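You operate a simulated robot arm through the tools that you are given. There is no shell and no other tool.

You are at the controls of a simulated robot arm. One attempt, no reset.

Task
Stick brown tape on the middle of the 0.08 sheet and lay it in the drawer.
Fine: the drawer under this table; wipe the glue smear off the table first, rag back, drawer shut. What is to be rubbed or washed off counts as gone when no trace of it is left.

It is judged by the outcome, as a careful person would: the job done as asked, and still so three seconds after it is handed in. It fails if anything else is knocked over, pushed out of place, dropped, spilled or broken. Flat cloth is picked up by pressing the open fingertips on it (5 to 10 N) and closing them slowly along it; thin cloth reads only 2 to 8 mm in the jaws.

Robot
A 7-joint arm with a two-finger gripper, hanging from a carriage that runs on a rail from [-60.3, -0.5] to [187.7, 1.5] (x, y) and turns from -5.236 to 6.754 rad about z. Base frame: it is fixed where the carriage stands at the start and does not move with it; the origin is on the floor, on the carriage's upright axis, x ahead of it, y to its left, z up. Units: cm, rad, N and s.
With the tool pointing down near the work surface it reaches from about 72 to 82 cm from the robot's upright axis, wherever it stands. Its first joint turns from -2.496 to 2.496 rad. Places, roughly: glue smear [80, 30, 80]; sheet cabinet drawer [90, 30, 60]; sheet drawer inside [90, 30, 50]. Payload 1.37 kg.
The tool frame sits at the grasp point between the pads (the TCP): z along the fingers, y along the line on which they close. The tips reach 1.6 cm beyond it. Largest opening 9.2 cm; the body of the gripper starts 7.4 cm behind the TCP.
Orientation is that of the tool frame in the base frame, as a unit quaternion [x, y, z, w]. With the fingers straight down and closing along the base's y, the tool's x points along the base's -x, its y along +y and its z along -z.

Tools
- The arm moves only by the tool move_arm. Its argument "targets" is a list of rows, each an object (a shift or turn left out is 0, a gripper value left out holds the last) with "linear": the shift along the tool's x, y, z in units of 25 mm (1.0 is 25 mm), a list of three; "rot": the turn, a rotation vector about the tool's x, y, z in units of 5 degrees (1.0 is 5 degrees), a list of three; "fingers": the opening in per cent of the stroke, from 0 (shut) to 100 (fully open). In form: [{"linear": [dx, dy, dz], "rot": [ax, ay, az], "fingers": fingers}, ...]. A call has 1 to 20 rows; each row shifts and turns the commanded pose from where the row before left it, along the tool's axes as they then stand. A call with a number of a shift or a turn outside -1 to 1 is refused whole. Each row takes 0.2 s and may step no farther than 5 cm and 0.15 rad from the row before; otherwise, or with a gripper value out of range, the whole call is refused. A pose out of reach is approached as far as the arm can. The call stops where the force on the tool passes 40 N (or 10 N more than at its start, if that is more) or the arm is blocked; 0.2 s more then pass. Each finger halts on what it meets, pressing with about 26 N; the grip force reading is that of the motor and also rises with nothing between the fingers. The clock runs only during rows and for 0.2 s after the last one: add rows that do not move to give the fingers time. It gives the time, the measured TCP pose, the force on the tool (base axes), the opening and the grip force at its end, in the units of the frame above (readings bear some noise), with the torque about the TCP (base axes, N m) and any sound that the robot's microphone picked up.
- Cameras (640 x 400 px; columns grow to the right, rows downward): "scene" is now at [28.42, 3.42, 151.54]; the picture's right is [0.48, -0.88, 0.00], its down [-0.73, -0.40, -0.56] and it looks along [0.49, 0.27, -0.83] (base axes); focal length 283 px, centre (320, 200). "wrist" rides on the gripper at [7.1, 1.9, -11.1] in the tool frame; the picture's right is [-0.26, 0.96, 0.00], its down [-0.78, -0.21, -0.59] and it looks along [-0.57, -0.15, 0.81] (tool axes); focal length 280 px, centre (320, 200). There is no depth. A picture from a camera that has moved, and an enlarged one, comes with that camera's place and axes in the base frame and with its lens.
- grab_frame(camera): a new picture of that camera. It takes no simulated time.
- slide_trunk(by): slides the trunk up (or, below 0, down) by that many cm; the arm and the scene camera ride with it, the base frame stays. It gives what a move gives, with no picture.
- roll_base(legs): drives the robot by 1 to 6 legs, each [ahead, left, turn to the left] in cm, cm and rad, along the robot's own axes; the way and the turn of a leg run together, so that a leg with both is an arc; at most 150 cm and 3.142 rad a leg. The arm and the cameras ride along, it lands a little off, and it stops where it bumps. It keeps to its track: a leg is cut to what the track allows. It gives what a move gives.
- aim_head(pan, tilt): turns the head with the scene camera to pan (to the left, within 2.705 rad either way) and tilt (down, from -0.506 to 1.204), counted from straight ahead of the robot. It gives what a move gives.
- inspect(camera, box): a new picture of the part [left, top, right, bottom] of that camera's present view, enlarged. It takes no simulated time.
- sign_off(): hands the job in; it is judged then, once.

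Nothing tells you exact positions but the pictures and the camera data. Unless the task says otherwise, let go and move clear before handing in.

The tools are called after "Call:" by a JSON object that holds its "method" and its "body". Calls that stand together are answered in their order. move_arm: Moves the arm, as the interface text tells. Its arguments: {"type":"object","properties":{"targets":{"type":"array","items":{"type":"object","properties":{"linear":{"type":"array","items":{"type":"number"}},"rot":{"type":"array","items":{"type":"number"}},"fingers":{"type":"number"}}}}},"required":["targets"]} The other tools are called the same way: slide_trunk (by) slides the trunk up or down; roll_base (legs) drives the base; aim_head (pan, tilt) turns the head that bears the scene camera; grab_frame (camera) takes a picture; inspect (camera, box) takes an enlarged picture of a part of a camera's view; sign_off () hands the job in.

At the start:

```text
clock: 0.0
ee_pos: [79.48, 6.88, 103.86]
orientation: [0.0, 1.0, -0.001, 0.0]
ft_force: [-0.1, 0.6, -0.7]
wrist_torque: [0.01, 0.0, -0.04]
finger_gap: 9.21
grasp_force: 0.0
trunk travel left (down, up): [-17.5, 40.6]
robot x, y, heading: [0.31, -0.14, 0.006]
head pan, tilt: [0.503, 0.981]
```

scene: 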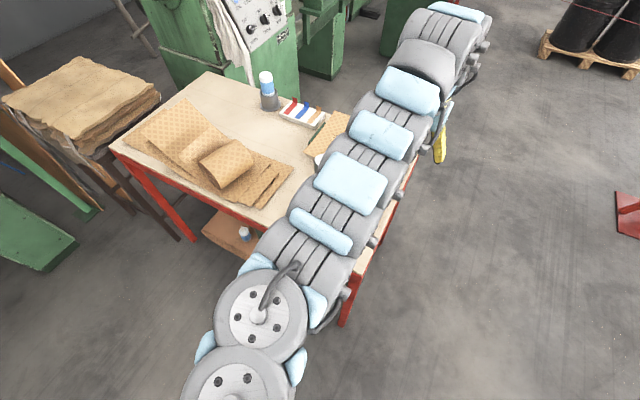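
wrist: 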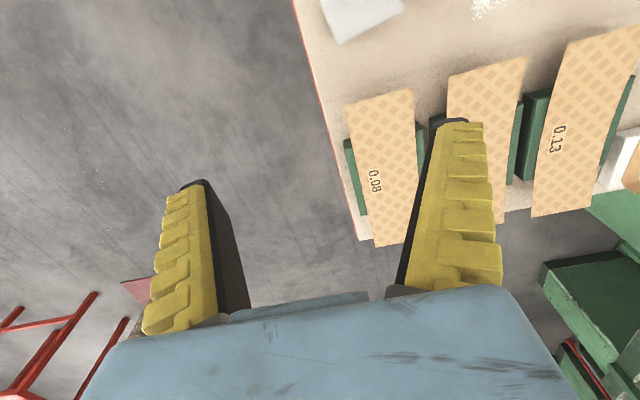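

I see a wooden table with corrugated sheets, tape pieces in a tray, and a glue bottle; the arm hides part of it. I'll look more closely at both camera views before moving.

Call:
{"method": "inspect", "body": {"camera": "scene", "box": [100, 60, 420, 260]}}

Call:
{"method": "inspect", "body": {"camera": "wrist", "box": [300, 0, 640, 250]}}

```text
2.00 times, centred on (260, 160) of scene
camera zoom: at [28.42, 3.42, 151.54], right [0.48, -0.88, 0.0], down [-0.73, -0.4, -0.56], along [0.49, 0.27, -0.83], focal length 567 px, centre (440, 280)
```

zoom: 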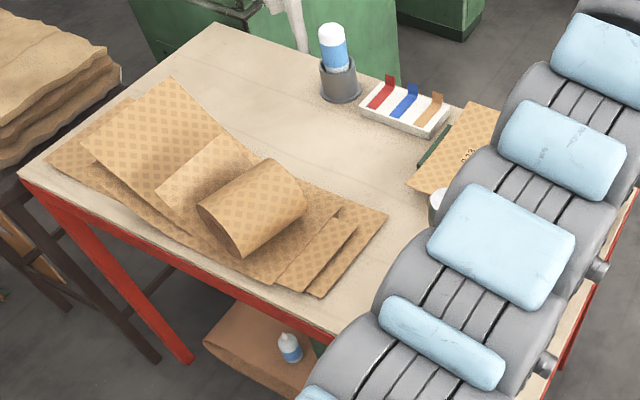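

```text
1.60 times, centred on (470, 125) of wrist
camera zoom: at [72.39, 8.76, 114.95], right [0.26, 0.96, 0.0], down [0.78, -0.21, 0.59], along [0.57, -0.15, -0.81], focal length 449 px, centre (80, 320)
```

zoom: 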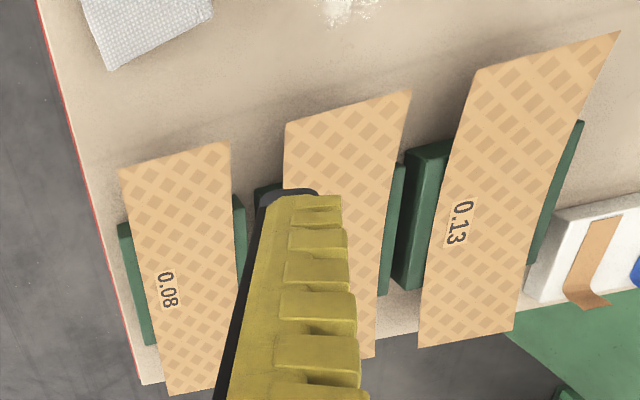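

The table has three sheets on green stands (0.08 one nearest me), a white rag, and a pale smear; the arm hides the front. I'll swing the robot to the right and pan the head left to get an unobstructed view.

Call:
{"method": "roll_base", "body": {"legs": [[0, 0, -0.9]]}}

Call:
{"method": "aim_head", "body": {"pan": 1.2, "tilt": 0.85}}

Call:
{"method": "grab_frame", "body": {"camera": "scene"}}

Call:
{"method": "grab_frame", "body": {"camera": "wrist"}}

```text
clock: 2.7
ee_pos: [54.77, -58.09, 103.8]
orientation: [0.435, 0.9, 0.0, 0.0]
ft_force: [0.5, -1.0, 0.1]
wrist_torque: [-0.01, 0.01, -0.01]
finger_gap: 9.2
grasp_force: 0.2
trunk travel left (down, up): [-17.5, 40.6]
robot x, y, heading: [-0.22, 0.01, -0.901]
head pan, tilt: [0.503, 0.981]
```

```text
clock: 3.8
ee_pos: [54.85, -58.11, 103.85]
orientation: [0.435, 0.9, 0.0, 0.0]
ft_force: [0.2, 0.6, 1.0]
wrist_torque: [0.02, 0.01, -0.02]
finger_gap: 9.18
grasp_force: 0.1
trunk travel left (down, up): [-17.5, 40.6]
robot x, y, heading: [-0.12, -0.22, -0.899]
head pan, tilt: [1.201, 0.85]
```

```text
taken
camera scene: at [21.34, -14.92, 152.52], right [0.29, -0.96, 0.0], down [-0.72, -0.22, -0.66], along [0.63, 0.19, -0.75], focal length 283 px, centre (320, 200)
```

scene: 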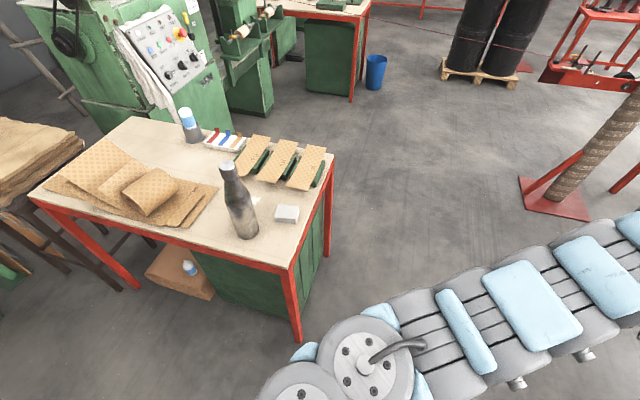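

```text
taken
camera wrist: at [51.82, -51.35, 114.95], right [0.92, 0.39, 0.0], down [0.32, -0.74, 0.59], along [0.23, -0.54, -0.81], focal length 280 px, centre (320, 200)
```

wrist: 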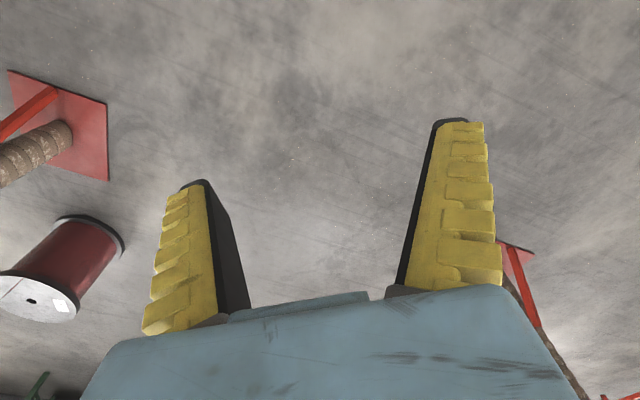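

The table is now clear of the arm: a flask stands near the smear, a folded rag lies by the corner, and a green cabinet sits under the table. I'll zoom in on these.

Call:
{"method": "inspect", "body": {"camera": "scene", "box": [190, 100, 350, 200]}}

Call:
{"method": "inspect", "body": {"camera": "scene", "box": [190, 170, 350, 270]}}

Call:
{"method": "inspect", "body": {"camera": "scene", "box": [130, 220, 340, 350]}}

```text
4.00 times, centred on (270, 150) of scene
camera zoom: at [21.34, -14.92, 152.52], right [0.29, -0.96, 0.0], down [-0.72, -0.22, -0.66], along [0.63, 0.19, -0.75], focal length 1134 px, centre (520, 400)
```

zoom: 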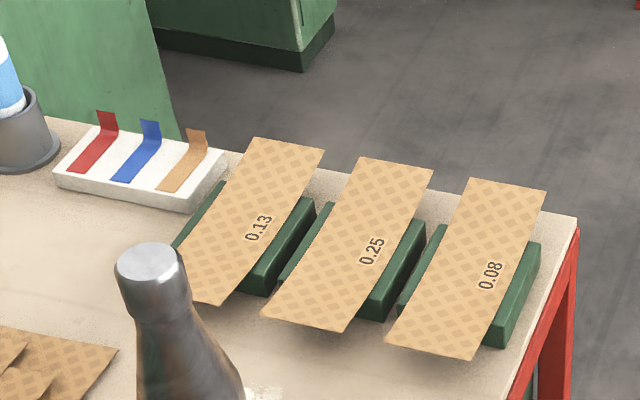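

```text
4.00 times, centred on (270, 220) of scene
camera zoom: at [21.34, -14.92, 152.52], right [0.29, -0.96, 0.0], down [-0.72, -0.22, -0.66], along [0.63, 0.19, -0.75], focal length 1134 px, centre (520, 120)
```

zoom: 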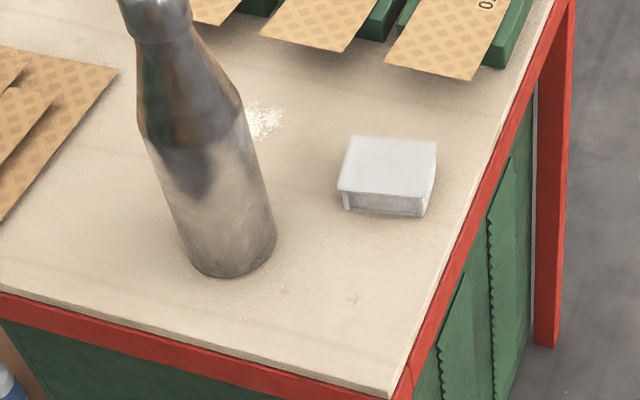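

```text
3.05 times, centred on (235, 285) of scene
camera zoom: at [21.34, -14.92, 152.52], right [0.29, -0.96, 0.0], down [-0.72, -0.22, -0.66], along [0.63, 0.19, -0.75], focal length 864 px, centre (579, -59)
```

zoom: 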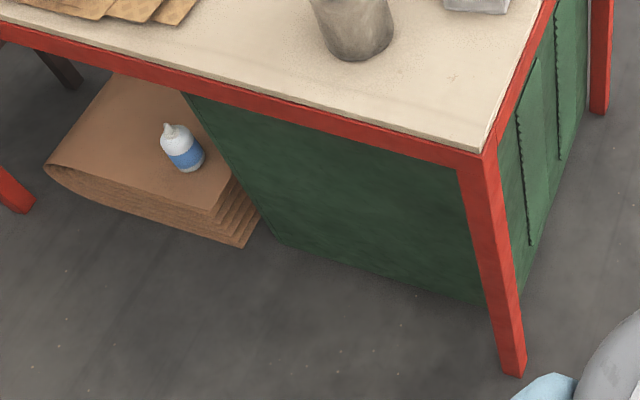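

The drawers seem to face the right (−y) side of the table, and the table spans about x 55–107, y from 5 leftward at z≈80. I'll swing the arm further right, roll along the rail, and look at the cabinet's front.

Call:
{"method": "roll_base", "body": {"legs": [[0, 0, -0.67], [0, 35, 0]]}}

Call:
{"method": "aim_head", "body": {"pan": 2.1, "tilt": 0.9}}

Call:
{"method": "grab_frame", "body": {"camera": "scene"}}

Call:
{"method": "grab_frame", "body": {"camera": "wrist"}}

```text
clock: 7.8
ee_pos: [40.95, -79.31, 103.81]
orientation: [0.709, 0.706, 0.0, 0.0]
ft_force: [0.4, -0.2, -0.3]
wrist_torque: [0.02, -0.01, -0.02]
finger_gap: 9.2
grasp_force: 0.0
trunk travel left (down, up): [-17.5, 40.6]
robot x, y, heading: [34.59, 0.54, -1.578]
head pan, tilt: [1.201, 0.85]
```

```text
clock: 9.1
ee_pos: [40.85, -79.28, 103.83]
orientation: [0.708, 0.706, -0.001, 0.001]
ft_force: [0.0, -1.0, -0.4]
wrist_torque: [0.01, 0.01, -0.01]
finger_gap: 9.19
grasp_force: 0.0
trunk travel left (down, up): [-17.5, 40.6]
robot x, y, heading: [34.42, 0.24, -1.573]
head pan, tilt: [2.1, 0.901]
```

```text
taken
camera scene: at [41.06, -17.94, 152.13], right [0.5, -0.87, 0.0], down [-0.68, -0.39, -0.62], along [0.54, 0.31, -0.78], focal length 283 px, centre (320, 200)
```

scene: 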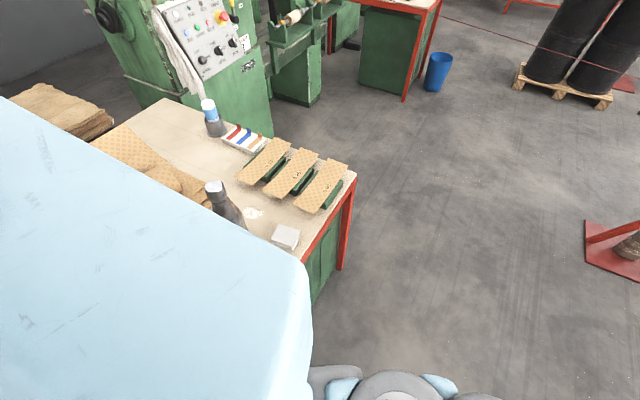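

```text
taken
camera wrist: at [42.82, -72.25, 114.95], right [0.96, -0.27, 0.0], down [-0.22, -0.78, 0.59], along [-0.16, -0.57, -0.81], focal length 280 px, centre (320, 200)
```

wrist: 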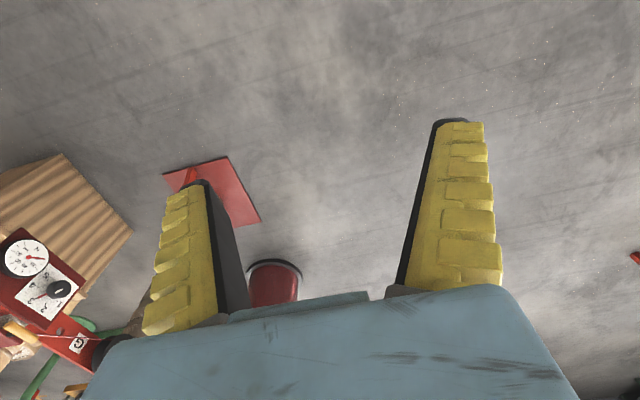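

The trunk blocks part of the view but the table's right side is visible. I'll zoom on the cabinet side and the table top.

Call:
{"method": "inspect", "body": {"camera": "scene", "box": [280, 170, 380, 320]}}

Call:
{"method": "inspect", "body": {"camera": "scene", "box": [190, 90, 370, 260]}}

```text
2.67 times, centred on (330, 245) of scene
camera zoom: at [41.06, -17.94, 152.13], right [0.5, -0.87, 0.0], down [-0.68, -0.39, -0.62], along [0.54, 0.31, -0.78], focal length 756 px, centre (293, 80)
```

zoom: 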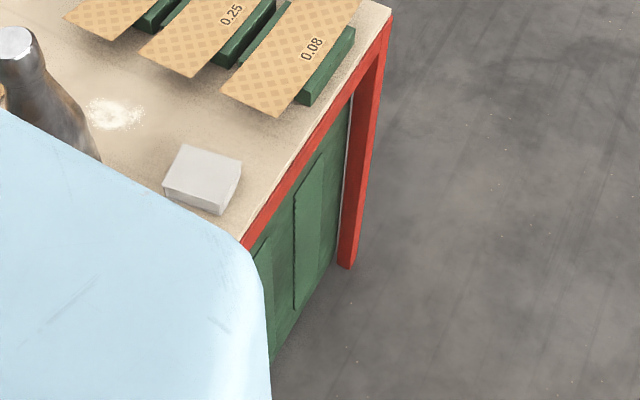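

```text
2.35 times, centred on (280, 175) of scene
camera zoom: at [41.06, -17.94, 152.13], right [0.5, -0.87, 0.0], down [-0.68, -0.39, -0.62], along [0.54, 0.31, -0.78], focal length 667 px, centre (414, 259)
```

zoom: 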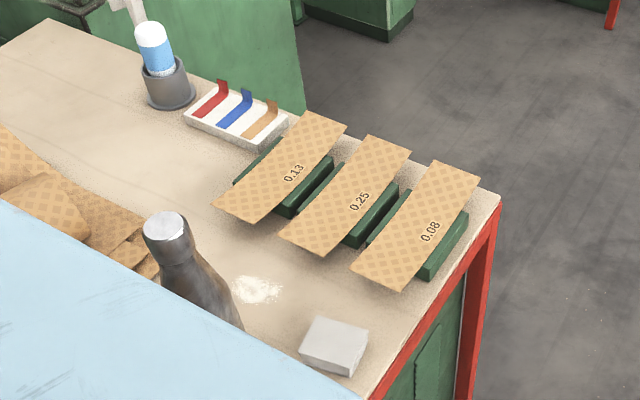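

The right face of the cabinet is just panels, so the drawer probably faces the far side (+x). I'll raise the trunk for clearance and roll along the rail past the table, with the arm pointing away, to look back from the far side.

Call:
{"method": "slide_trunk", "body": {"by": 35}}

Call:
{"method": "roll_base", "body": {"legs": [[0, 60, 0]]}}

Call:
{"method": "aim_head", "body": {"pan": 2.7, "tilt": 0.9}}

Call:
{"method": "grab_frame", "body": {"camera": "scene"}}

```text
clock: 12.5
ee_pos: [40.95, -79.39, 138.79]
orientation: [0.709, 0.705, 0.0, 0.001]
ft_force: [0.5, -0.2, 0.3]
wrist_torque: [0.0, -0.02, 0.0]
finger_gap: 9.17
grasp_force: 0.0
trunk travel left (down, up): [-52.5, 5.6]
robot x, y, heading: [34.12, 0.19, -1.573]
head pan, tilt: [2.1, 0.901]
```

```text
clock: 15.9
ee_pos: [100.48, -78.84, 138.76]
orientation: [0.71, 0.705, -0.001, 0.0]
ft_force: [-0.1, 0.6, -0.7]
wrist_torque: [-0.01, 0.0, 0.02]
finger_gap: 9.19
grasp_force: 0.1
trunk travel left (down, up): [-52.5, 5.6]
robot x, y, heading: [94.49, 0.98, -1.579]
head pan, tilt: [2.1, 0.901]
```

```text
clock: 16.9
ee_pos: [100.67, -78.94, 138.83]
orientation: [0.709, 0.705, 0.0, 0.0]
ft_force: [0.3, 0.2, -0.6]
wrist_torque: [-0.01, -0.01, -0.01]
finger_gap: 9.19
grasp_force: 0.1
trunk travel left (down, up): [-52.5, 5.6]
robot x, y, heading: [94.46, 0.83, -1.575]
head pan, tilt: [2.7, 0.901]
```

```text
taken
camera scene: at [97.66, -14.46, 187.13], right [0.9, -0.43, 0.0], down [-0.34, -0.71, -0.62], along [0.27, 0.56, -0.78], focal length 283 px, centre (320, 200)
```

scene: 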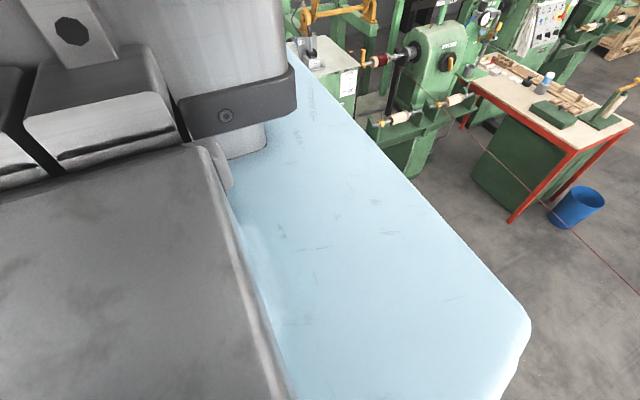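

The trunk passes clear of the table. I'll carry on to x≈170 and look back at the table's far face.

Call:
{"method": "roll_base", "body": {"legs": [[0, 75, 0]]}}

Call:
{"method": "aim_head", "body": {"pan": -2.0, "tilt": 0.8}}

Call:
{"method": "slide_trunk", "body": {"by": -30}}

Call:
{"method": "grab_frame", "body": {"camera": "scene"}}

```text
clock: 20.9
ee_pos: [175.52, -78.25, 138.83]
orientation: [0.706, 0.708, 0.0, 0.0]
ft_force: [-0.3, 0.3, 0.3]
wrist_torque: [0.01, -0.01, 0.05]
finger_gap: 9.22
grasp_force: 0.0
trunk travel left (down, up): [-52.5, 5.6]
robot x, y, heading: [168.28, 1.59, -1.568]
head pan, tilt: [2.7, 0.901]
```

```text
clock: 24.6
ee_pos: [175.58, -78.2, 138.77]
orientation: [0.706, 0.708, 0.001, 0.001]
ft_force: [-0.3, -0.8, -0.4]
wrist_torque: [0.0, 0.0, 0.0]
finger_gap: 9.17
grasp_force: 0.0
trunk travel left (down, up): [-52.5, 5.6]
robot x, y, heading: [168.12, 1.78, -1.567]
head pan, tilt: [-2.0, 0.799]
```

```text
clock: 27.6
ee_pos: [175.56, -78.11, 108.84]
orientation: [0.706, 0.708, 0.0, 0.0]
ft_force: [0.5, -0.2, 0.1]
wrist_torque: [-0.03, -0.05, 0.02]
finger_gap: 9.2
grasp_force: 0.1
trunk travel left (down, up): [-22.5, 35.6]
robot x, y, heading: [168.2, 1.04, -1.564]
head pan, tilt: [-2.0, 0.799]
```

```text
taken
camera scene: at [161.28, -17.37, 157.93], right [0.41, 0.91, 0.0], down [0.65, -0.3, -0.7], along [-0.64, 0.29, -0.72], focal length 283 px, centre (320, 200)
```

scene: 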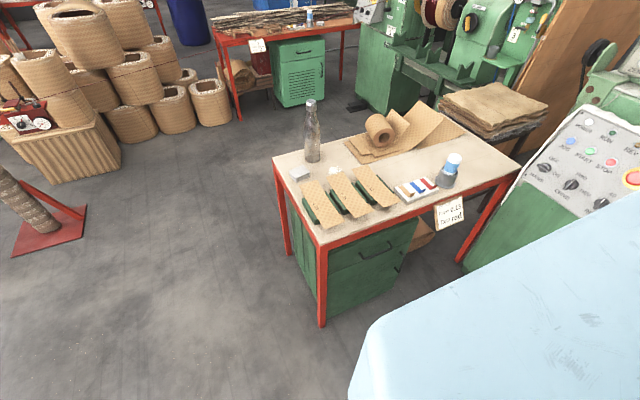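

Now I see drawers with handles on the far (+x) face of the cabinet under this table, plus a paper note on the table edge. I'll zoom in on both.

Call:
{"method": "inspect", "body": {"camera": "scene", "box": [270, 200, 430, 330]}}

Call:
{"method": "inspect", "body": {"camera": "scene", "box": [420, 190, 480, 240]}}

Call:
{"method": "inspect", "body": {"camera": "scene", "box": [270, 120, 480, 250]}}

```text
3.08 times, centred on (350, 265) of scene
camera zoom: at [161.28, -17.37, 157.93], right [0.41, 0.91, 0.0], down [0.65, -0.3, -0.7], along [-0.64, 0.29, -0.72], focal length 872 px, centre (228, 0)
```

zoom: 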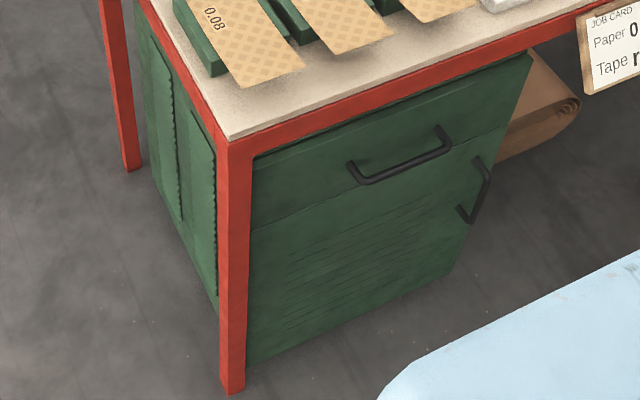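

```text
8.00 times, centred on (450, 215) of scene
camera zoom: at [161.28, -17.37, 157.93], right [0.41, 0.91, 0.0], down [0.65, -0.3, -0.7], along [-0.64, 0.29, -0.72], focal length 2267 px, centre (-720, 80)
```

zoom: 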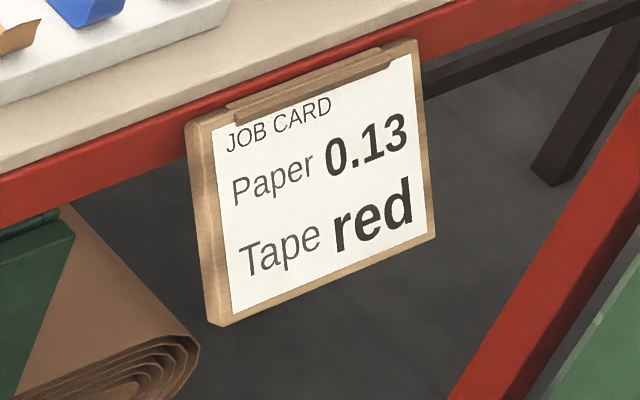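

```text
3.05 times, centred on (375, 185) of scene
camera zoom: at [161.28, -17.37, 157.93], right [0.41, 0.91, 0.0], down [0.65, -0.3, -0.7], along [-0.64, 0.29, -0.72], focal length 864 px, centre (152, 246)
```

zoom: 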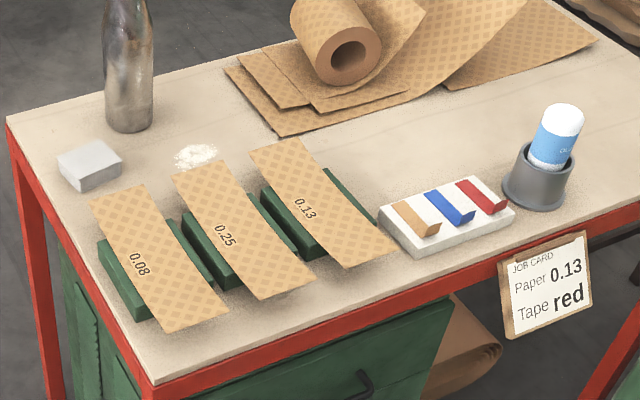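

The cabinet under this table has a top drawer with a horizontal handle (around [109, 34, 55]) facing +x. The job card (0.13/red) differs from my instruction, but I was asked for brown tape on 0.08, so I keep to that. Next I face the table from this side and look at the rag and smear close up.

Call:
{"method": "roll_base", "body": {"legs": [[0, 0, -1.57]]}}

Call:
{"method": "grab_frame", "body": {"camera": "wrist"}}

Call:
{"method": "aim_head", "body": {"pan": -0.5, "tilt": 0.9}}

Call:
{"method": "grab_frame", "body": {"camera": "scene"}}

```text
clock: 31.8
ee_pos: [88.85, -6.75, 108.85]
orientation: [1.0, 0.008, 0.0, 0.0]
ft_force: [-0.4, 0.4, -0.5]
wrist_torque: [0.01, 0.01, 0.0]
finger_gap: 9.19
grasp_force: 0.1
trunk travel left (down, up): [-22.5, 35.6]
robot x, y, heading: [168.18, 1.45, -3.124]
head pan, tilt: [-2.0, 0.799]
```

```text
taken
camera wrist: at [95.95, -8.62, 119.95], right [-0.25, -0.97, 0.0], down [-0.78, 0.2, 0.59], along [-0.57, 0.15, -0.81], focal length 280 px, centre (320, 200)
```

wrist: 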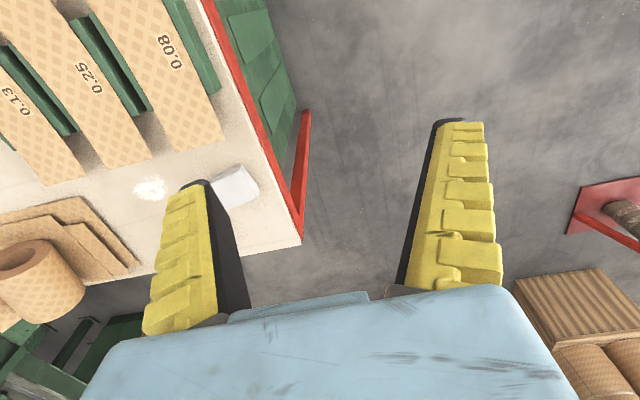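

```text
clock: 33.4
ee_pos: [88.86, -6.75, 108.9]
orientation: [1.0, 0.009, 0.001, 0.0]
ft_force: [0.9, -0.2, -1.0]
wrist_torque: [0.02, 0.02, 0.01]
finger_gap: 9.19
grasp_force: 0.0
trunk travel left (down, up): [-22.5, 35.6]
robot x, y, heading: [168.17, 1.11, -3.128]
head pan, tilt: [-0.499, 0.901]
```

```text
taken
camera scene: at [139.85, 4.48, 157.13], right [0.47, 0.89, 0.0], down [0.69, -0.36, -0.62], along [-0.55, 0.29, -0.78], focal length 283 px, centre (320, 200)
```

scene: 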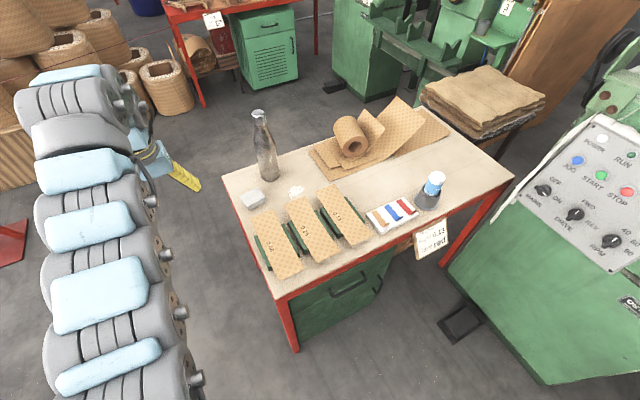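

I can see everything from here: smear near (77, 26), rag near (74, 12), sheets on stands, tape tray. I'll roll forward 18 cm so the rag and smear come into reach, then look from the wrist.

Call:
{"method": "roll_base", "body": {"legs": [[18, 0, 0]]}}

Call:
{"method": "move_arm", "body": {"targets": [{"linear": [1, -0.8, 0], "fingers": 100}, {"linear": [1, -0.8, 0]}, {"linear": [1, -0.8, 0]}, {"linear": [0.5, -0.8, 0]}, {"linear": [0, -0.8, 0]}]}}

Call:
{"method": "grab_frame", "body": {"camera": "wrist"}}

Call:
{"method": "grab_frame", "body": {"camera": "scene"}}

```text
clock: 34.9
ee_pos: [71.26, -7.25, 108.94]
orientation: [1.0, 0.009, 0.0, 0.0]
ft_force: [-0.1, 0.7, 0.4]
wrist_torque: [0.01, 0.0, -0.01]
finger_gap: 9.19
grasp_force: 0.0
trunk travel left (down, up): [-22.5, 35.6]
robot x, y, heading: [150.67, 1.19, -3.124]
head pan, tilt: [-0.499, 0.901]
```

```text
clock: 36.1
ee_pos: [77.79, 0.35, 108.9]
orientation: [1.0, 0.01, 0.001, 0.001]
ft_force: [-0.5, 0.4, -0.6]
wrist_torque: [-0.01, -0.03, 0.0]
finger_gap: 9.18
grasp_force: 0.0
out of reach, approached as far as the arm can: row 3, 4
trunk travel left (down, up): [-22.5, 35.6]
robot x, y, heading: [150.9, 1.27, -3.121]
head pan, tilt: [-0.499, 0.901]
```

```text
taken
camera wrist: at [84.88, -1.5, 120.04], right [-0.24, -0.97, 0.0], down [-0.78, 0.2, 0.59], along [-0.57, 0.14, -0.81], focal length 280 px, centre (320, 200)
```

wrist: 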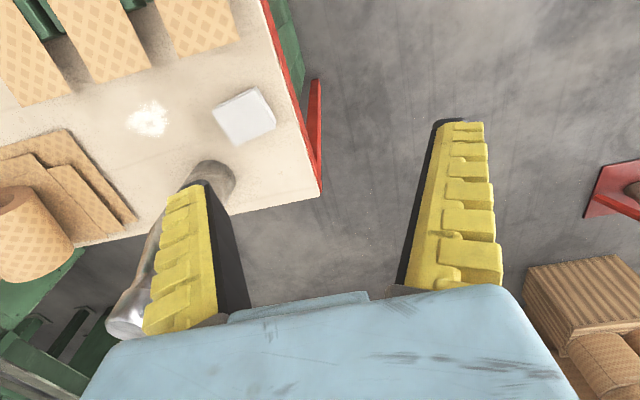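

```text
taken
camera scene: at [122.19, 4.22, 157.13], right [0.46, 0.89, 0.0], down [0.7, -0.36, -0.62], along [-0.55, 0.29, -0.78], focal length 283 px, centre (320, 200)
```

scene: 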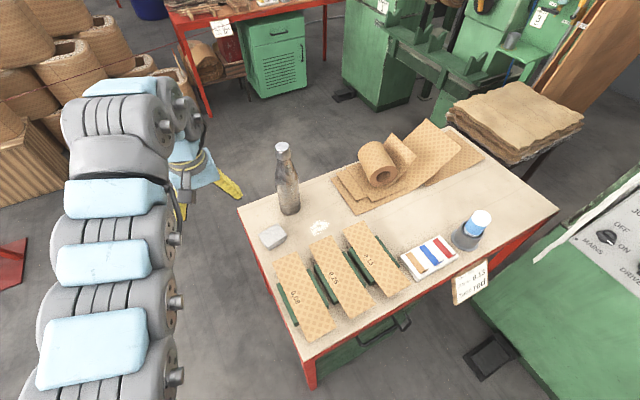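

Two views agree: rag at about (73.9, 12.4), smear at (76.5, 27.8), flask near (64, 21.5). I'll zoom in for size and texture.

Call:
{"method": "inspect", "body": {"camera": "wrist", "box": [100, 70, 300, 195]}}

Call:
{"method": "inspect", "body": {"camera": "scene", "box": [240, 190, 360, 265]}}

```text
3.20 times, centred on (200, 132) of wrist
camera zoom: at [84.88, -1.5, 120.04], right [-0.24, -0.97, 0.0], down [-0.78, 0.2, 0.59], along [-0.57, 0.14, -0.81], focal length 897 px, centre (704, 416)
```

zoom: 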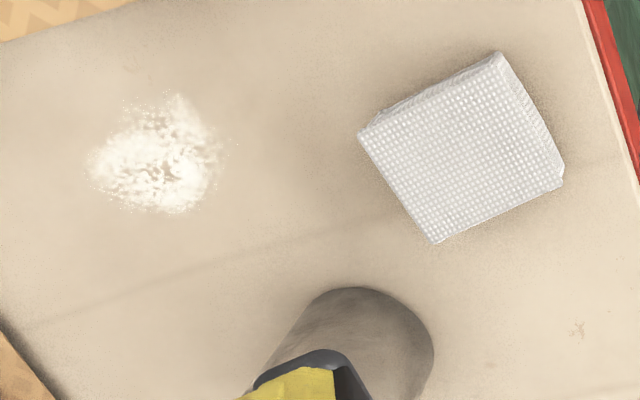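

```text
5.33 times, centred on (300, 228) of scene
camera zoom: at [122.19, 4.22, 157.13], right [0.46, 0.89, 0.0], down [0.7, -0.36, -0.62], along [-0.55, 0.29, -0.78], focal length 1511 px, centre (427, 53)
```

zoom: 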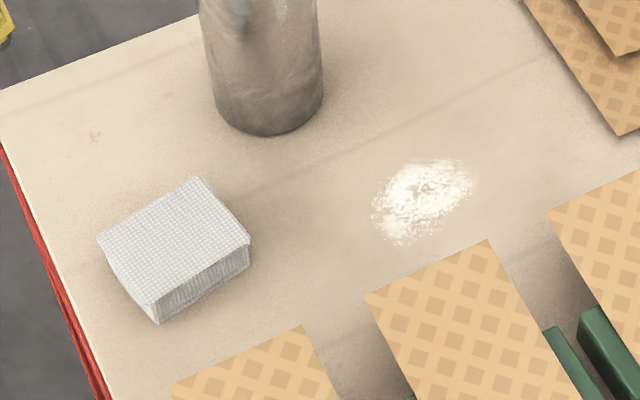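

The rag is a folded block about 7×6×3 cm, turned about 11°. I'll bring the gripper over it, turned to match, and check the alignment before going down.

Call:
{"method": "move_arm", "body": {"targets": [{"linear": [-0.273, -0.79, 0], "fingers": 100}, {"linear": [-0.273, -0.79, 0]}, {"linear": [-0.273, -0.79, 0]}, {"linear": [-0.273, -0.79, 0]}, {"linear": [-0.273, -0.79, 0]}, {"linear": [-0.273, -0.79, 0]}, {"rot": [0, 0, -1]}, {"rot": [0, 0, -1]}]}}

Call:
{"method": "grab_frame", "body": {"camera": "wrist"}}

Call:
{"method": "grab_frame", "body": {"camera": "scene"}}

```text
clock: 37.9
ee_pos: [73.35, 12.12, 108.91]
orientation: [0.995, 0.097, 0.0, 0.0]
ft_force: [0.8, 0.1, -0.2]
wrist_torque: [0.02, -0.02, 0.03]
finger_gap: 9.2
grasp_force: 0.2
trunk travel left (down, up): [-22.5, 35.6]
robot x, y, heading: [150.99, 1.0, -3.128]
head pan, tilt: [-0.499, 0.901]
```

```text
taken
camera wrist: at [80.71, 11.57, 120.1], right [-0.07, -1.0, 0.0], down [-0.81, 0.06, 0.59], along [-0.59, 0.04, -0.81], focal length 280 px, centre (320, 200)
```

wrist: 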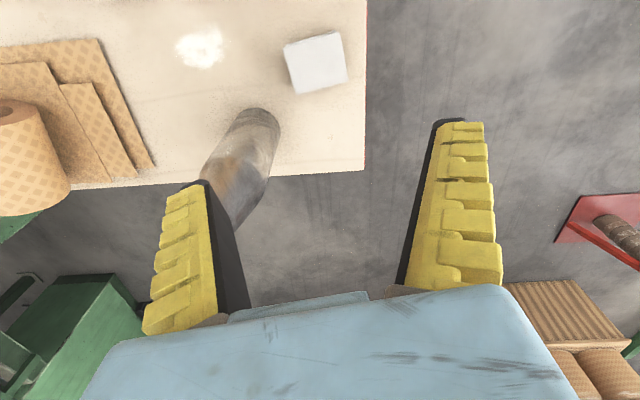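

```text
taken
camera scene: at [122.2, 4.24, 157.13], right [0.46, 0.89, 0.0], down [0.7, -0.36, -0.62], along [-0.55, 0.29, -0.78], focal length 283 px, centre (320, 200)
```

scene: 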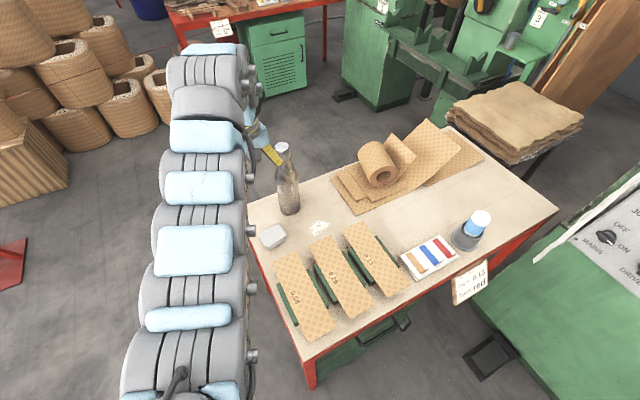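

The gripper is centred over the rag and its edges line up. I'll descend to just above it and check again.

Call:
{"method": "move_arm", "body": {"targets": [{"linear": [0.1, 0, 1]}, {"linear": [0, 0, 1]}, {"linear": [0, 0, 1]}, {"linear": [0, 0, 1]}, {"linear": [0, 0, 1]}, {"linear": [0, 0, 1]}, {"linear": [0, 0, 1]}, {"linear": [0, 0, 1]}, {"linear": [0, 0, 0.9]}]}}

Call:
{"method": "grab_frame", "body": {"camera": "wrist"}}

Call:
{"method": "grab_frame", "body": {"camera": "scene"}}

```text
clock: 39.9
ee_pos: [73.73, 12.14, 86.72]
orientation: [0.995, 0.096, 0.0, 0.0]
ft_force: [-0.4, -1.0, 0.3]
wrist_torque: [0.0, -0.01, 0.0]
finger_gap: 9.19
grasp_force: 0.0
trunk travel left (down, up): [-22.5, 35.6]
robot x, y, heading: [150.87, 1.38, -3.124]
head pan, tilt: [-0.499, 0.901]
```

```text
taken
camera wrist: at [81.04, 11.67, 97.87], right [-0.07, -1.0, 0.0], down [-0.81, 0.06, 0.59], along [-0.59, 0.04, -0.81], focal length 280 px, centre (320, 200)
```

wrist: 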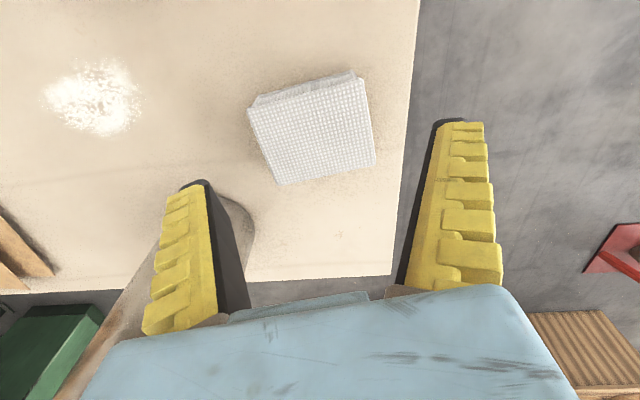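

```text
taken
camera scene: at [122.2, 4.23, 157.13], right [0.46, 0.89, 0.0], down [0.7, -0.36, -0.62], along [-0.55, 0.29, -0.78], focal length 283 px, centre (320, 200)
```

scene: 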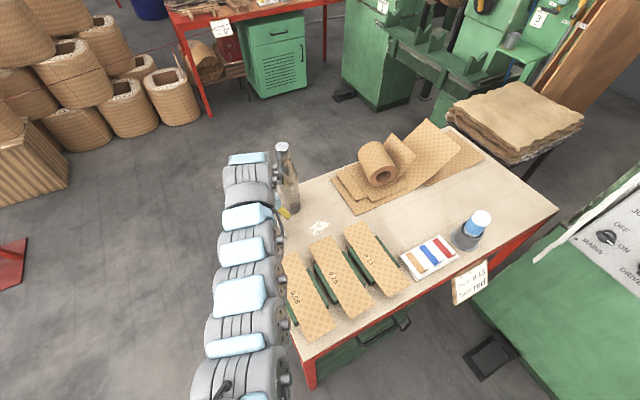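

Still well centred. I'll go down beside the rag, then feel for the table in small steps.

Call:
{"method": "move_arm", "body": {"targets": [{"linear": [0, 0.1, 1]}, {"linear": [0, 0, 1]}]}}

Call:
{"method": "move_arm", "body": {"targets": [{"linear": [0, 0, 0.2]}, {"linear": [0, 0, 0.1]}]}}

Call:
{"method": "move_arm", "body": {"targets": [{"linear": [0, 0, 0.1]}, {"linear": [0, 0, 0.1]}]}}

Call:
{"method": "grab_frame", "body": {"camera": "wrist"}}

```text
clock: 40.5
ee_pos: [73.87, 12.03, 81.77]
orientation: [0.995, 0.096, 0.0, 0.0]
ft_force: [-0.7, -0.4, -0.2]
wrist_torque: [0.01, -0.06, 0.0]
finger_gap: 9.22
grasp_force: 0.1
trunk travel left (down, up): [-22.5, 35.6]
robot x, y, heading: [150.65, 1.31, -3.121]
head pan, tilt: [-0.499, 0.901]
```

```text
clock: 41.1
ee_pos: [73.78, 12.01, 81.14]
orientation: [0.995, 0.096, 0.0, 0.0]
ft_force: [-0.1, 0.5, 0.0]
wrist_torque: [0.0, -0.02, 0.0]
finger_gap: 9.21
grasp_force: 0.0
trunk travel left (down, up): [-22.5, 35.6]
robot x, y, heading: [150.61, 1.18, -3.124]
head pan, tilt: [-0.499, 0.901]
```

```text
clock: 41.7
ee_pos: [73.72, 11.9, 80.58]
orientation: [0.995, 0.097, 0.0, 0.0]
ft_force: [-0.2, 0.1, 0.1]
wrist_torque: [-0.01, 0.02, 0.03]
finger_gap: 9.21
grasp_force: 0.1
trunk travel left (down, up): [-22.5, 35.6]
robot x, y, heading: [150.75, 1.01, -3.123]
head pan, tilt: [-0.499, 0.901]
```

```text
taken
camera wrist: at [81.02, 11.38, 91.7], right [-0.07, -1.0, 0.0], down [-0.81, 0.06, 0.59], along [-0.59, 0.04, -0.81], focal length 280 px, centre (320, 200)
```

wrist: 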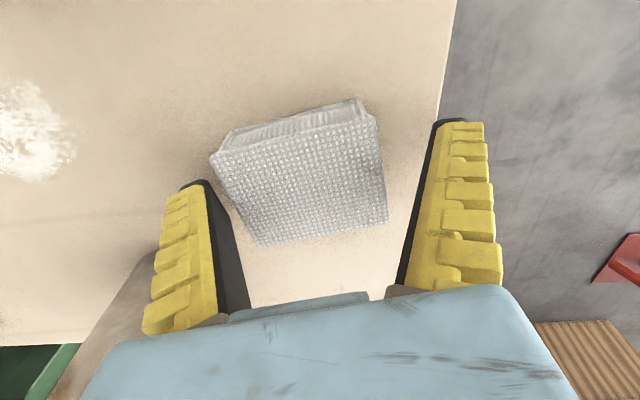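

The rag sits about 0.6 cm to the left of the gripper's middle; I'll shift and keep feeling for the table.

Call:
{"method": "move_arm", "body": {"targets": [{"linear": [0, -0.24, 0]}, {"linear": [0, 0, 0.1]}, {"linear": [0, 0, 0.1]}]}}

Call:
{"method": "move_arm", "body": {"targets": [{"linear": [0, 0, 0.08]}, {"linear": [0, 0, 0]}]}}

Call:
{"method": "move_arm", "body": {"targets": [{"linear": [0, 0, 0.08]}, {"linear": [0, 0, 0]}]}}

```text
clock: 42.5
ee_pos: [73.69, 12.4, 80.13]
orientation: [0.995, 0.096, 0.0, 0.0]
ft_force: [-0.5, -1.1, 0.3]
wrist_torque: [-0.01, 0.01, 0.01]
finger_gap: 9.17
grasp_force: 0.0
trunk travel left (down, up): [-22.5, 35.6]
robot x, y, heading: [150.86, 1.08, -3.125]
head pan, tilt: [-0.499, 0.901]
```

```text
clock: 43.1
ee_pos: [73.63, 12.59, 79.91]
orientation: [0.995, 0.097, 0.0, 0.0]
ft_force: [0.3, 0.0, -0.8]
wrist_torque: [-0.01, 0.03, 0.01]
finger_gap: 9.2
grasp_force: 0.2
trunk travel left (down, up): [-22.5, 35.6]
robot x, y, heading: [150.68, 0.75, -3.124]
head pan, tilt: [-0.499, 0.901]
```

```text
clock: 43.7
ee_pos: [73.72, 12.71, 79.63]
orientation: [0.995, 0.098, 0.0, 0.0]
ft_force: [-0.2, -0.5, -0.4]
wrist_torque: [0.03, -0.02, 0.02]
finger_gap: 9.19
grasp_force: 0.0
trunk travel left (down, up): [-22.5, 35.6]
robot x, y, heading: [150.42, 1.13, -3.12]
head pan, tilt: [-0.499, 0.901]
```

No contact yet at tip height ≈78.0; I keep going in small steps.

Call:
{"method": "move_arm", "body": {"targets": [{"linear": [0, 0, 0.08]}, {"linear": [0, 0, 0]}]}}

Call:
{"method": "move_arm", "body": {"targets": [{"linear": [0, 0, 0.08]}, {"linear": [0, 0, 0]}]}}

Call:
{"method": "grab_frame", "body": {"camera": "wrist"}}

```text
clock: 44.3
ee_pos: [73.61, 12.5, 79.49]
orientation: [0.995, 0.096, -0.001, 0.0]
ft_force: [0.7, -0.7, -1.2]
wrist_torque: [0.0, -0.02, 0.0]
finger_gap: 9.22
grasp_force: 0.0
trunk travel left (down, up): [-22.5, 35.6]
robot x, y, heading: [150.8, 1.25, -3.127]
head pan, tilt: [-0.499, 0.901]
```

```text
clock: 44.9
ee_pos: [73.58, 12.55, 79.25]
orientation: [0.995, 0.097, 0.001, 0.0]
ft_force: [-0.4, -0.6, -0.2]
wrist_torque: [0.02, -0.01, 0.01]
finger_gap: 9.17
grasp_force: 0.1
trunk travel left (down, up): [-22.5, 35.6]
robot x, y, heading: [150.75, 0.98, -3.123]
head pan, tilt: [-0.499, 0.901]
```

```text
taken
camera wrist: at [80.89, 11.97, 90.37], right [-0.07, -1.0, 0.0], down [-0.81, 0.06, 0.59], along [-0.59, 0.04, -0.81], focal length 280 px, centre (320, 200)
```

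wrist: 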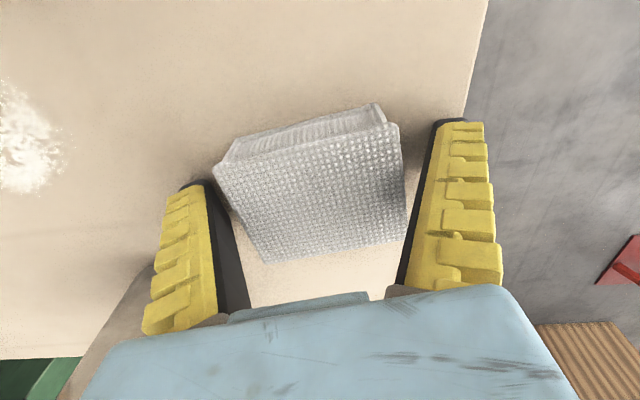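

The rag is nicely centred between the fingers; still no table contact. A few more small steps.

Call:
{"method": "move_arm", "body": {"targets": [{"linear": [0, 0, 0.08]}, {"linear": [0, 0, 0]}]}}

Call:
{"method": "move_arm", "body": {"targets": [{"linear": [0, 0, 0.08]}, {"linear": [0, 0, 0]}]}}

Call:
{"method": "inspect", "body": {"camera": "wrist", "box": [140, 90, 520, 320]}}

```text
clock: 45.5
ee_pos: [73.58, 12.61, 79.09]
orientation: [0.995, 0.097, 0.0, 0.0]
ft_force: [0.7, -0.4, -0.2]
wrist_torque: [0.01, 0.01, -0.03]
finger_gap: 9.19
grasp_force: 0.1
trunk travel left (down, up): [-22.5, 35.6]
robot x, y, heading: [150.36, 1.01, -3.121]
head pan, tilt: [-0.499, 0.901]
```

```text
clock: 46.1
ee_pos: [73.59, 12.58, 78.99]
orientation: [0.995, 0.096, 0.0, 0.0]
ft_force: [17.6, -2.6, 32.3]
wrist_torque: [0.81, 0.01, -0.32]
finger_gap: 9.27
grasp_force: 0.0
trunk travel left (down, up): [-22.5, 35.6]
robot x, y, heading: [150.94, 0.98, -3.124]
head pan, tilt: [-0.499, 0.901]
```

```text
1.68 times, centred on (330, 205) of wrist
camera zoom: at [80.88, 12.04, 90.08], right [-0.07, -1.0, 0.0], down [-0.81, 0.06, 0.59], along [-0.59, 0.04, -0.81], focal length 472 px, centre (303, 192)
```

zoom: 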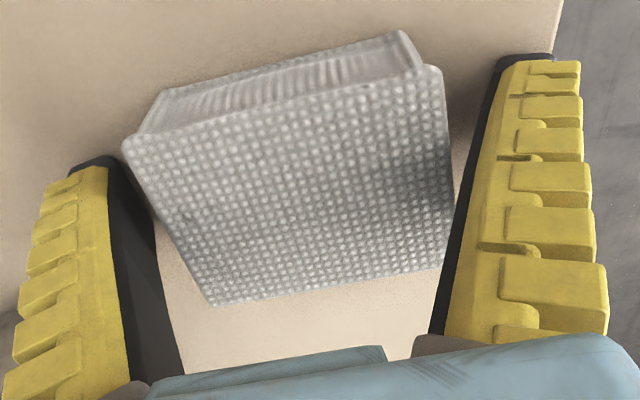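

Table contact at TCP 79.0 — table top is at z≈77.4. I'll rise 5 mm and close the fingers on the rag gently.

Call:
{"method": "move_arm", "body": {"targets": [{"linear": [0, 0, -0.1]}, {"linear": [0, 0, -0.1]}, {"linear": [0, 0, 0]}]}}

Call:
{"method": "move_arm", "body": {"targets": [{"fingers": 85}, {"fingers": 80}, {"fingers": 76}, {"fingers": 72}, {"fingers": 68}, {"fingers": 64}, {"fingers": 64}]}}

Call:
{"method": "grab_frame", "body": {"camera": "wrist"}}

```text
clock: 46.9
ee_pos: [73.59, 12.51, 79.32]
orientation: [0.995, 0.097, 0.0, -0.001]
ft_force: [-0.2, 0.0, 0.1]
wrist_torque: [-0.01, 0.02, 0.0]
finger_gap: 9.19
grasp_force: 0.1
trunk travel left (down, up): [-22.5, 35.6]
robot x, y, heading: [150.32, 1.22, -3.124]
head pan, tilt: [-0.499, 0.901]
```

```text
clock: 48.5
ee_pos: [73.45, 12.49, 79.4]
orientation: [0.995, 0.097, 0.0, 0.0]
ft_force: [0.6, -1.2, 10.2]
wrist_torque: [0.03, -0.05, 0.08]
finger_gap: 7.66
grasp_force: 26.2
trunk travel left (down, up): [-22.5, 35.6]
robot x, y, heading: [150.25, 1.02, -3.121]
head pan, tilt: [-0.499, 0.901]
```

```text
taken
camera wrist: at [80.8, 11.98, 90.5], right [-0.07, -1.0, 0.0], down [-0.81, 0.06, 0.59], along [-0.59, 0.04, -0.81], focal length 280 px, centre (320, 200)
```

wrist: 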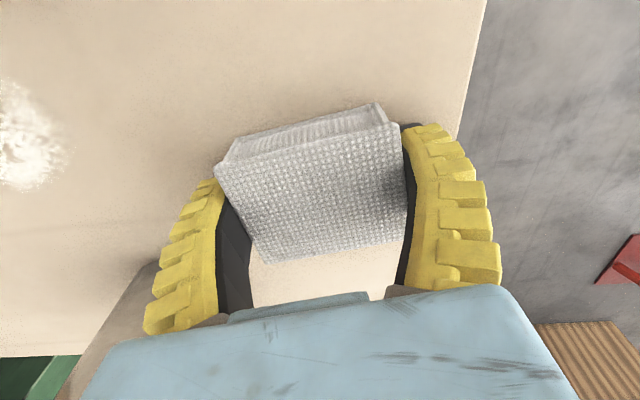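

The rag is gripped (gap 7.7 cm, 26 N). I'll lift it and carry it over toward the smear at about (76.3, 28), staying clear of the flask.

Call:
{"method": "move_arm", "body": {"targets": [{"linear": [0, 0, -0.4]}, {"linear": [0, 0, -0.6]}, {"linear": [0, 0, -0.6]}, {"linear": [0, 0, 0]}]}}

Call:
{"method": "grab_frame", "body": {"camera": "wrist"}}

```text
clock: 49.5
ee_pos: [73.79, 12.6, 83.43]
orientation: [0.995, 0.097, 0.0, 0.0]
ft_force: [0.1, 0.7, -1.0]
wrist_torque: [0.0, 0.0, 0.02]
finger_gap: 7.63
grasp_force: 26.2
trunk travel left (down, up): [-22.5, 35.6]
robot x, y, heading: [150.72, 1.09, -3.12]
head pan, tilt: [-0.499, 0.901]
```

```text
taken
camera wrist: at [80.97, 12.04, 94.48], right [-0.07, -1.0, 0.0], down [-0.81, 0.06, 0.59], along [-0.59, 0.04, -0.81], focal length 280 px, centre (320, 200)
```

wrist: 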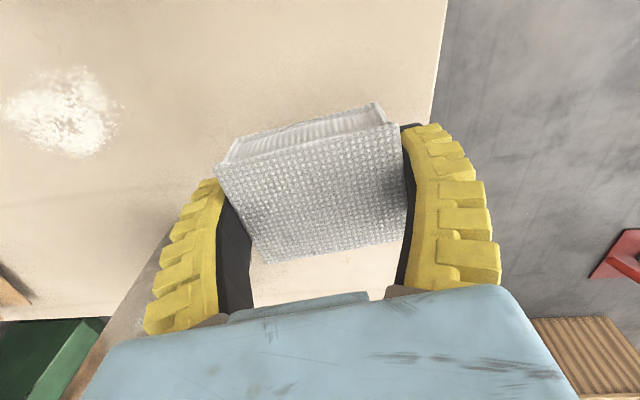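

The rag is held. I'll move it to the smear's near edge and lower it to just above the table.

Call:
{"method": "move_arm", "body": {"targets": [{"linear": [0.38, -0.858, 0]}, {"linear": [0.38, -0.858, 0]}, {"linear": [0.38, -0.858, 0]}, {"linear": [0.38, -0.858, 0]}, {"linear": [0.38, -0.858, 0]}, {"linear": [0, 0, 0]}]}}

Call:
{"method": "grab_frame", "body": {"camera": "wrist"}}

Call:
{"method": "grab_frame", "body": {"camera": "scene"}}

```text
clock: 50.9
ee_pos: [76.35, 23.84, 83.28]
orientation: [0.995, 0.097, 0.0, 0.0]
ft_force: [0.3, 0.3, -0.4]
wrist_torque: [-0.02, 0.01, -0.01]
finger_gap: 7.63
grasp_force: 26.2
trunk travel left (down, up): [-22.5, 35.6]
robot x, y, heading: [150.87, 1.42, -3.121]
head pan, tilt: [-0.499, 0.901]
```

```text
taken
camera wrist: at [83.54, 23.3, 94.43], right [-0.07, -1.0, 0.0], down [-0.81, 0.06, 0.59], along [-0.59, 0.04, -0.81], focal length 280 px, centre (320, 200)
```

wrist: 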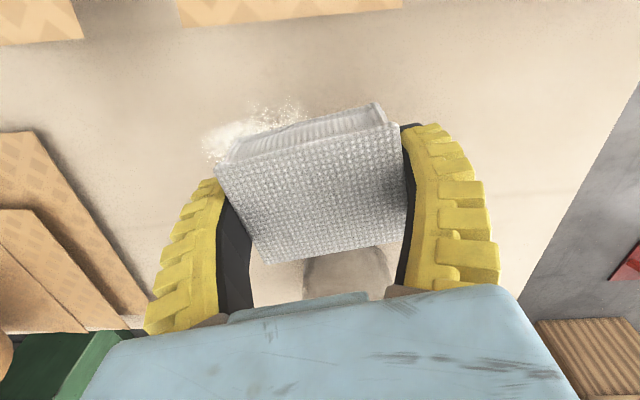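

```text
taken
camera scene: at [122.2, 4.25, 157.13], right [0.46, 0.89, 0.0], down [0.7, -0.36, -0.62], along [-0.55, 0.29, -0.78], focal length 283 px, centre (320, 200)
```

scene: 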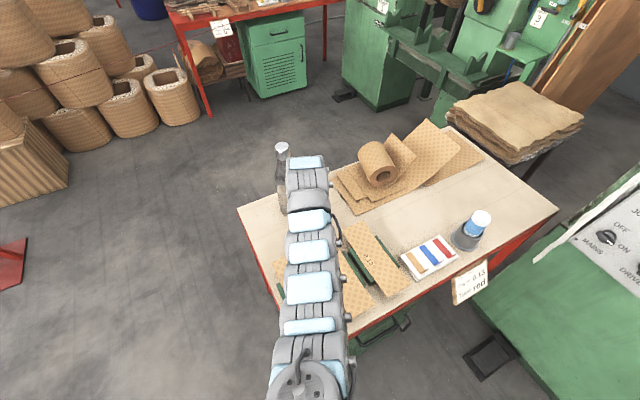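

Before lowering, I'll check the clearance between the wrist and the flask.

Call:
{"method": "inspect", "body": {"camera": "scene", "box": [240, 130, 380, 230]}}

```text
4.00 times, centred on (310, 180) of scene
camera zoom: at [122.2, 4.25, 157.13], right [0.46, 0.89, 0.0], down [0.7, -0.36, -0.62], along [-0.55, 0.29, -0.78], focal length 1134 px, centre (360, 280)
```

zoom: 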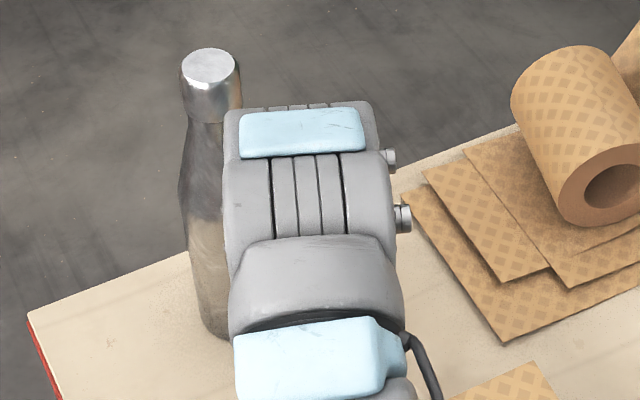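

There's about 4–5 cm between wrist and flask, enough. I'll lower the rag to the table in small steps.

Call:
{"method": "move_arm", "body": {"targets": [{"linear": [0, 0, 0.7]}, {"linear": [0, 0, 0.7]}, {"linear": [0, 0, 0.05]}, {"linear": [0, 0, 0]}]}}

Call:
{"method": "move_arm", "body": {"targets": [{"linear": [0, 0, 0.06]}, {"linear": [0, 0, 0]}]}}

Call:
{"method": "move_arm", "body": {"targets": [{"linear": [0, 0, 0.04]}, {"linear": [0, 0, 0]}]}}

```text
clock: 51.9
ee_pos: [76.16, 23.87, 79.57]
orientation: [0.995, 0.096, -0.001, 0.0]
ft_force: [0.2, 0.3, 0.3]
wrist_torque: [0.01, -0.07, 0.0]
finger_gap: 7.65
grasp_force: 25.7
trunk travel left (down, up): [-22.5, 35.6]
robot x, y, heading: [150.96, 1.09, -3.124]
head pan, tilt: [-0.499, 0.901]
```

```text
clock: 52.5
ee_pos: [76.27, 24.05, 79.55]
orientation: [0.995, 0.096, 0.0, 0.001]
ft_force: [0.4, 0.2, -1.0]
wrist_torque: [-0.02, 0.01, 0.03]
finger_gap: 7.67
grasp_force: 26.0
trunk travel left (down, up): [-22.5, 35.6]
robot x, y, heading: [150.76, 0.94, -3.121]
head pan, tilt: [-0.499, 0.901]
```

```text
clock: 53.1
ee_pos: [76.09, 23.96, 79.38]
orientation: [0.995, 0.096, 0.0, -0.001]
ft_force: [-0.1, -0.3, -0.8]
wrist_torque: [0.02, 0.01, -0.05]
finger_gap: 7.65
grasp_force: 26.1
trunk travel left (down, up): [-22.5, 35.6]
robot x, y, heading: [150.66, 0.93, -3.123]
head pan, tilt: [-0.499, 0.901]
```

No contact yet; I'll go down by 1 mm at a time.

Call:
{"method": "move_arm", "body": {"targets": [{"linear": [0, 0, 0.03]}, {"linear": [0, 0, 0]}]}}

Call:
{"method": "move_arm", "body": {"targets": [{"linear": [0, 0, 0.03]}, {"linear": [0, 0, 0]}]}}

Call:
{"method": "move_arm", "body": {"targets": [{"linear": [0, 0, 0.03]}, {"linear": [0, 0, 0]}]}}

```text
clock: 53.7
ee_pos: [76.15, 23.83, 79.49]
orientation: [0.995, 0.097, 0.0, 0.0]
ft_force: [4.4, -1.9, 8.5]
wrist_torque: [0.0, -0.07, 0.07]
finger_gap: 7.65
grasp_force: 25.9
trunk travel left (down, up): [-22.5, 35.6]
robot x, y, heading: [150.48, 1.13, -3.121]
head pan, tilt: [-0.499, 0.901]
```

```text
clock: 54.3
ee_pos: [76.17, 24.04, 79.25]
orientation: [0.995, 0.097, -0.001, 0.0]
ft_force: [13.7, -4.0, 29.3]
wrist_torque: [-0.1, -0.18, 0.18]
finger_gap: 7.62
grasp_force: 26.0
trunk travel left (down, up): [-22.5, 35.6]
robot x, y, heading: [150.81, 1.43, -3.124]
head pan, tilt: [-0.499, 0.901]
```

```text
clock: 54.7
ee_pos: [76.19, 23.9, 79.39]
orientation: [0.995, 0.097, 0.001, 0.0]
ft_force: [9.8, -2.7, 17.0]
wrist_torque: [-0.1, -0.16, 0.07]
finger_gap: 7.64
grasp_force: 25.8
trunk travel left (down, up): [-22.5, 35.6]
robot x, y, heading: [150.49, 1.19, -3.124]
head pan, tilt: [-0.499, 0.901]
stopped in row 1: the force on the tool passed its limit at 46 N (the readings are from after the stop); the commanded pose is now the measured one
```

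Contact made (about 17 N now). I'll ease off slightly and make the first wiping stroke along +y through the smear.

Call:
{"method": "move_arm", "body": {"targets": [{"linear": [0, 0, -0.015]}, {"linear": [0.0965, -0.49, 0]}, {"linear": [0.0965, -0.49, 0]}, {"linear": [0.0965, -0.49, 0]}, {"linear": [0.0965, -0.49, 0]}, {"linear": [0.0965, -0.49, 0]}, {"linear": [0.0965, -0.49, 0]}, {"linear": [0.0965, -0.49, 0]}]}}

Call:
{"method": "grab_frame", "body": {"camera": "wrist"}}

```text
clock: 56.5
ee_pos: [76.51, 30.71, 79.4]
orientation: [0.995, 0.096, 0.0, 0.0]
ft_force: [-2.1, -1.5, 1.9]
wrist_torque: [0.11, 0.08, 0.07]
finger_gap: 7.66
grasp_force: 25.8
out of reach, approached as far as the arm can: row 7, 8
trunk travel left (down, up): [-22.5, 35.6]
robot x, y, heading: [150.33, 1.42, -3.122]
head pan, tilt: [-0.499, 0.901]
```

```text
taken
camera wrist: at [83.65, 30.12, 90.52], right [-0.07, -1.0, 0.0], down [-0.81, 0.06, 0.59], along [-0.59, 0.04, -0.81], focal length 280 px, centre (320, 200)
```

wrist: 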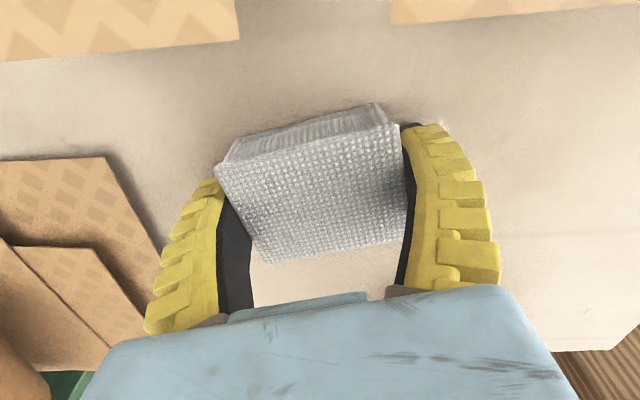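

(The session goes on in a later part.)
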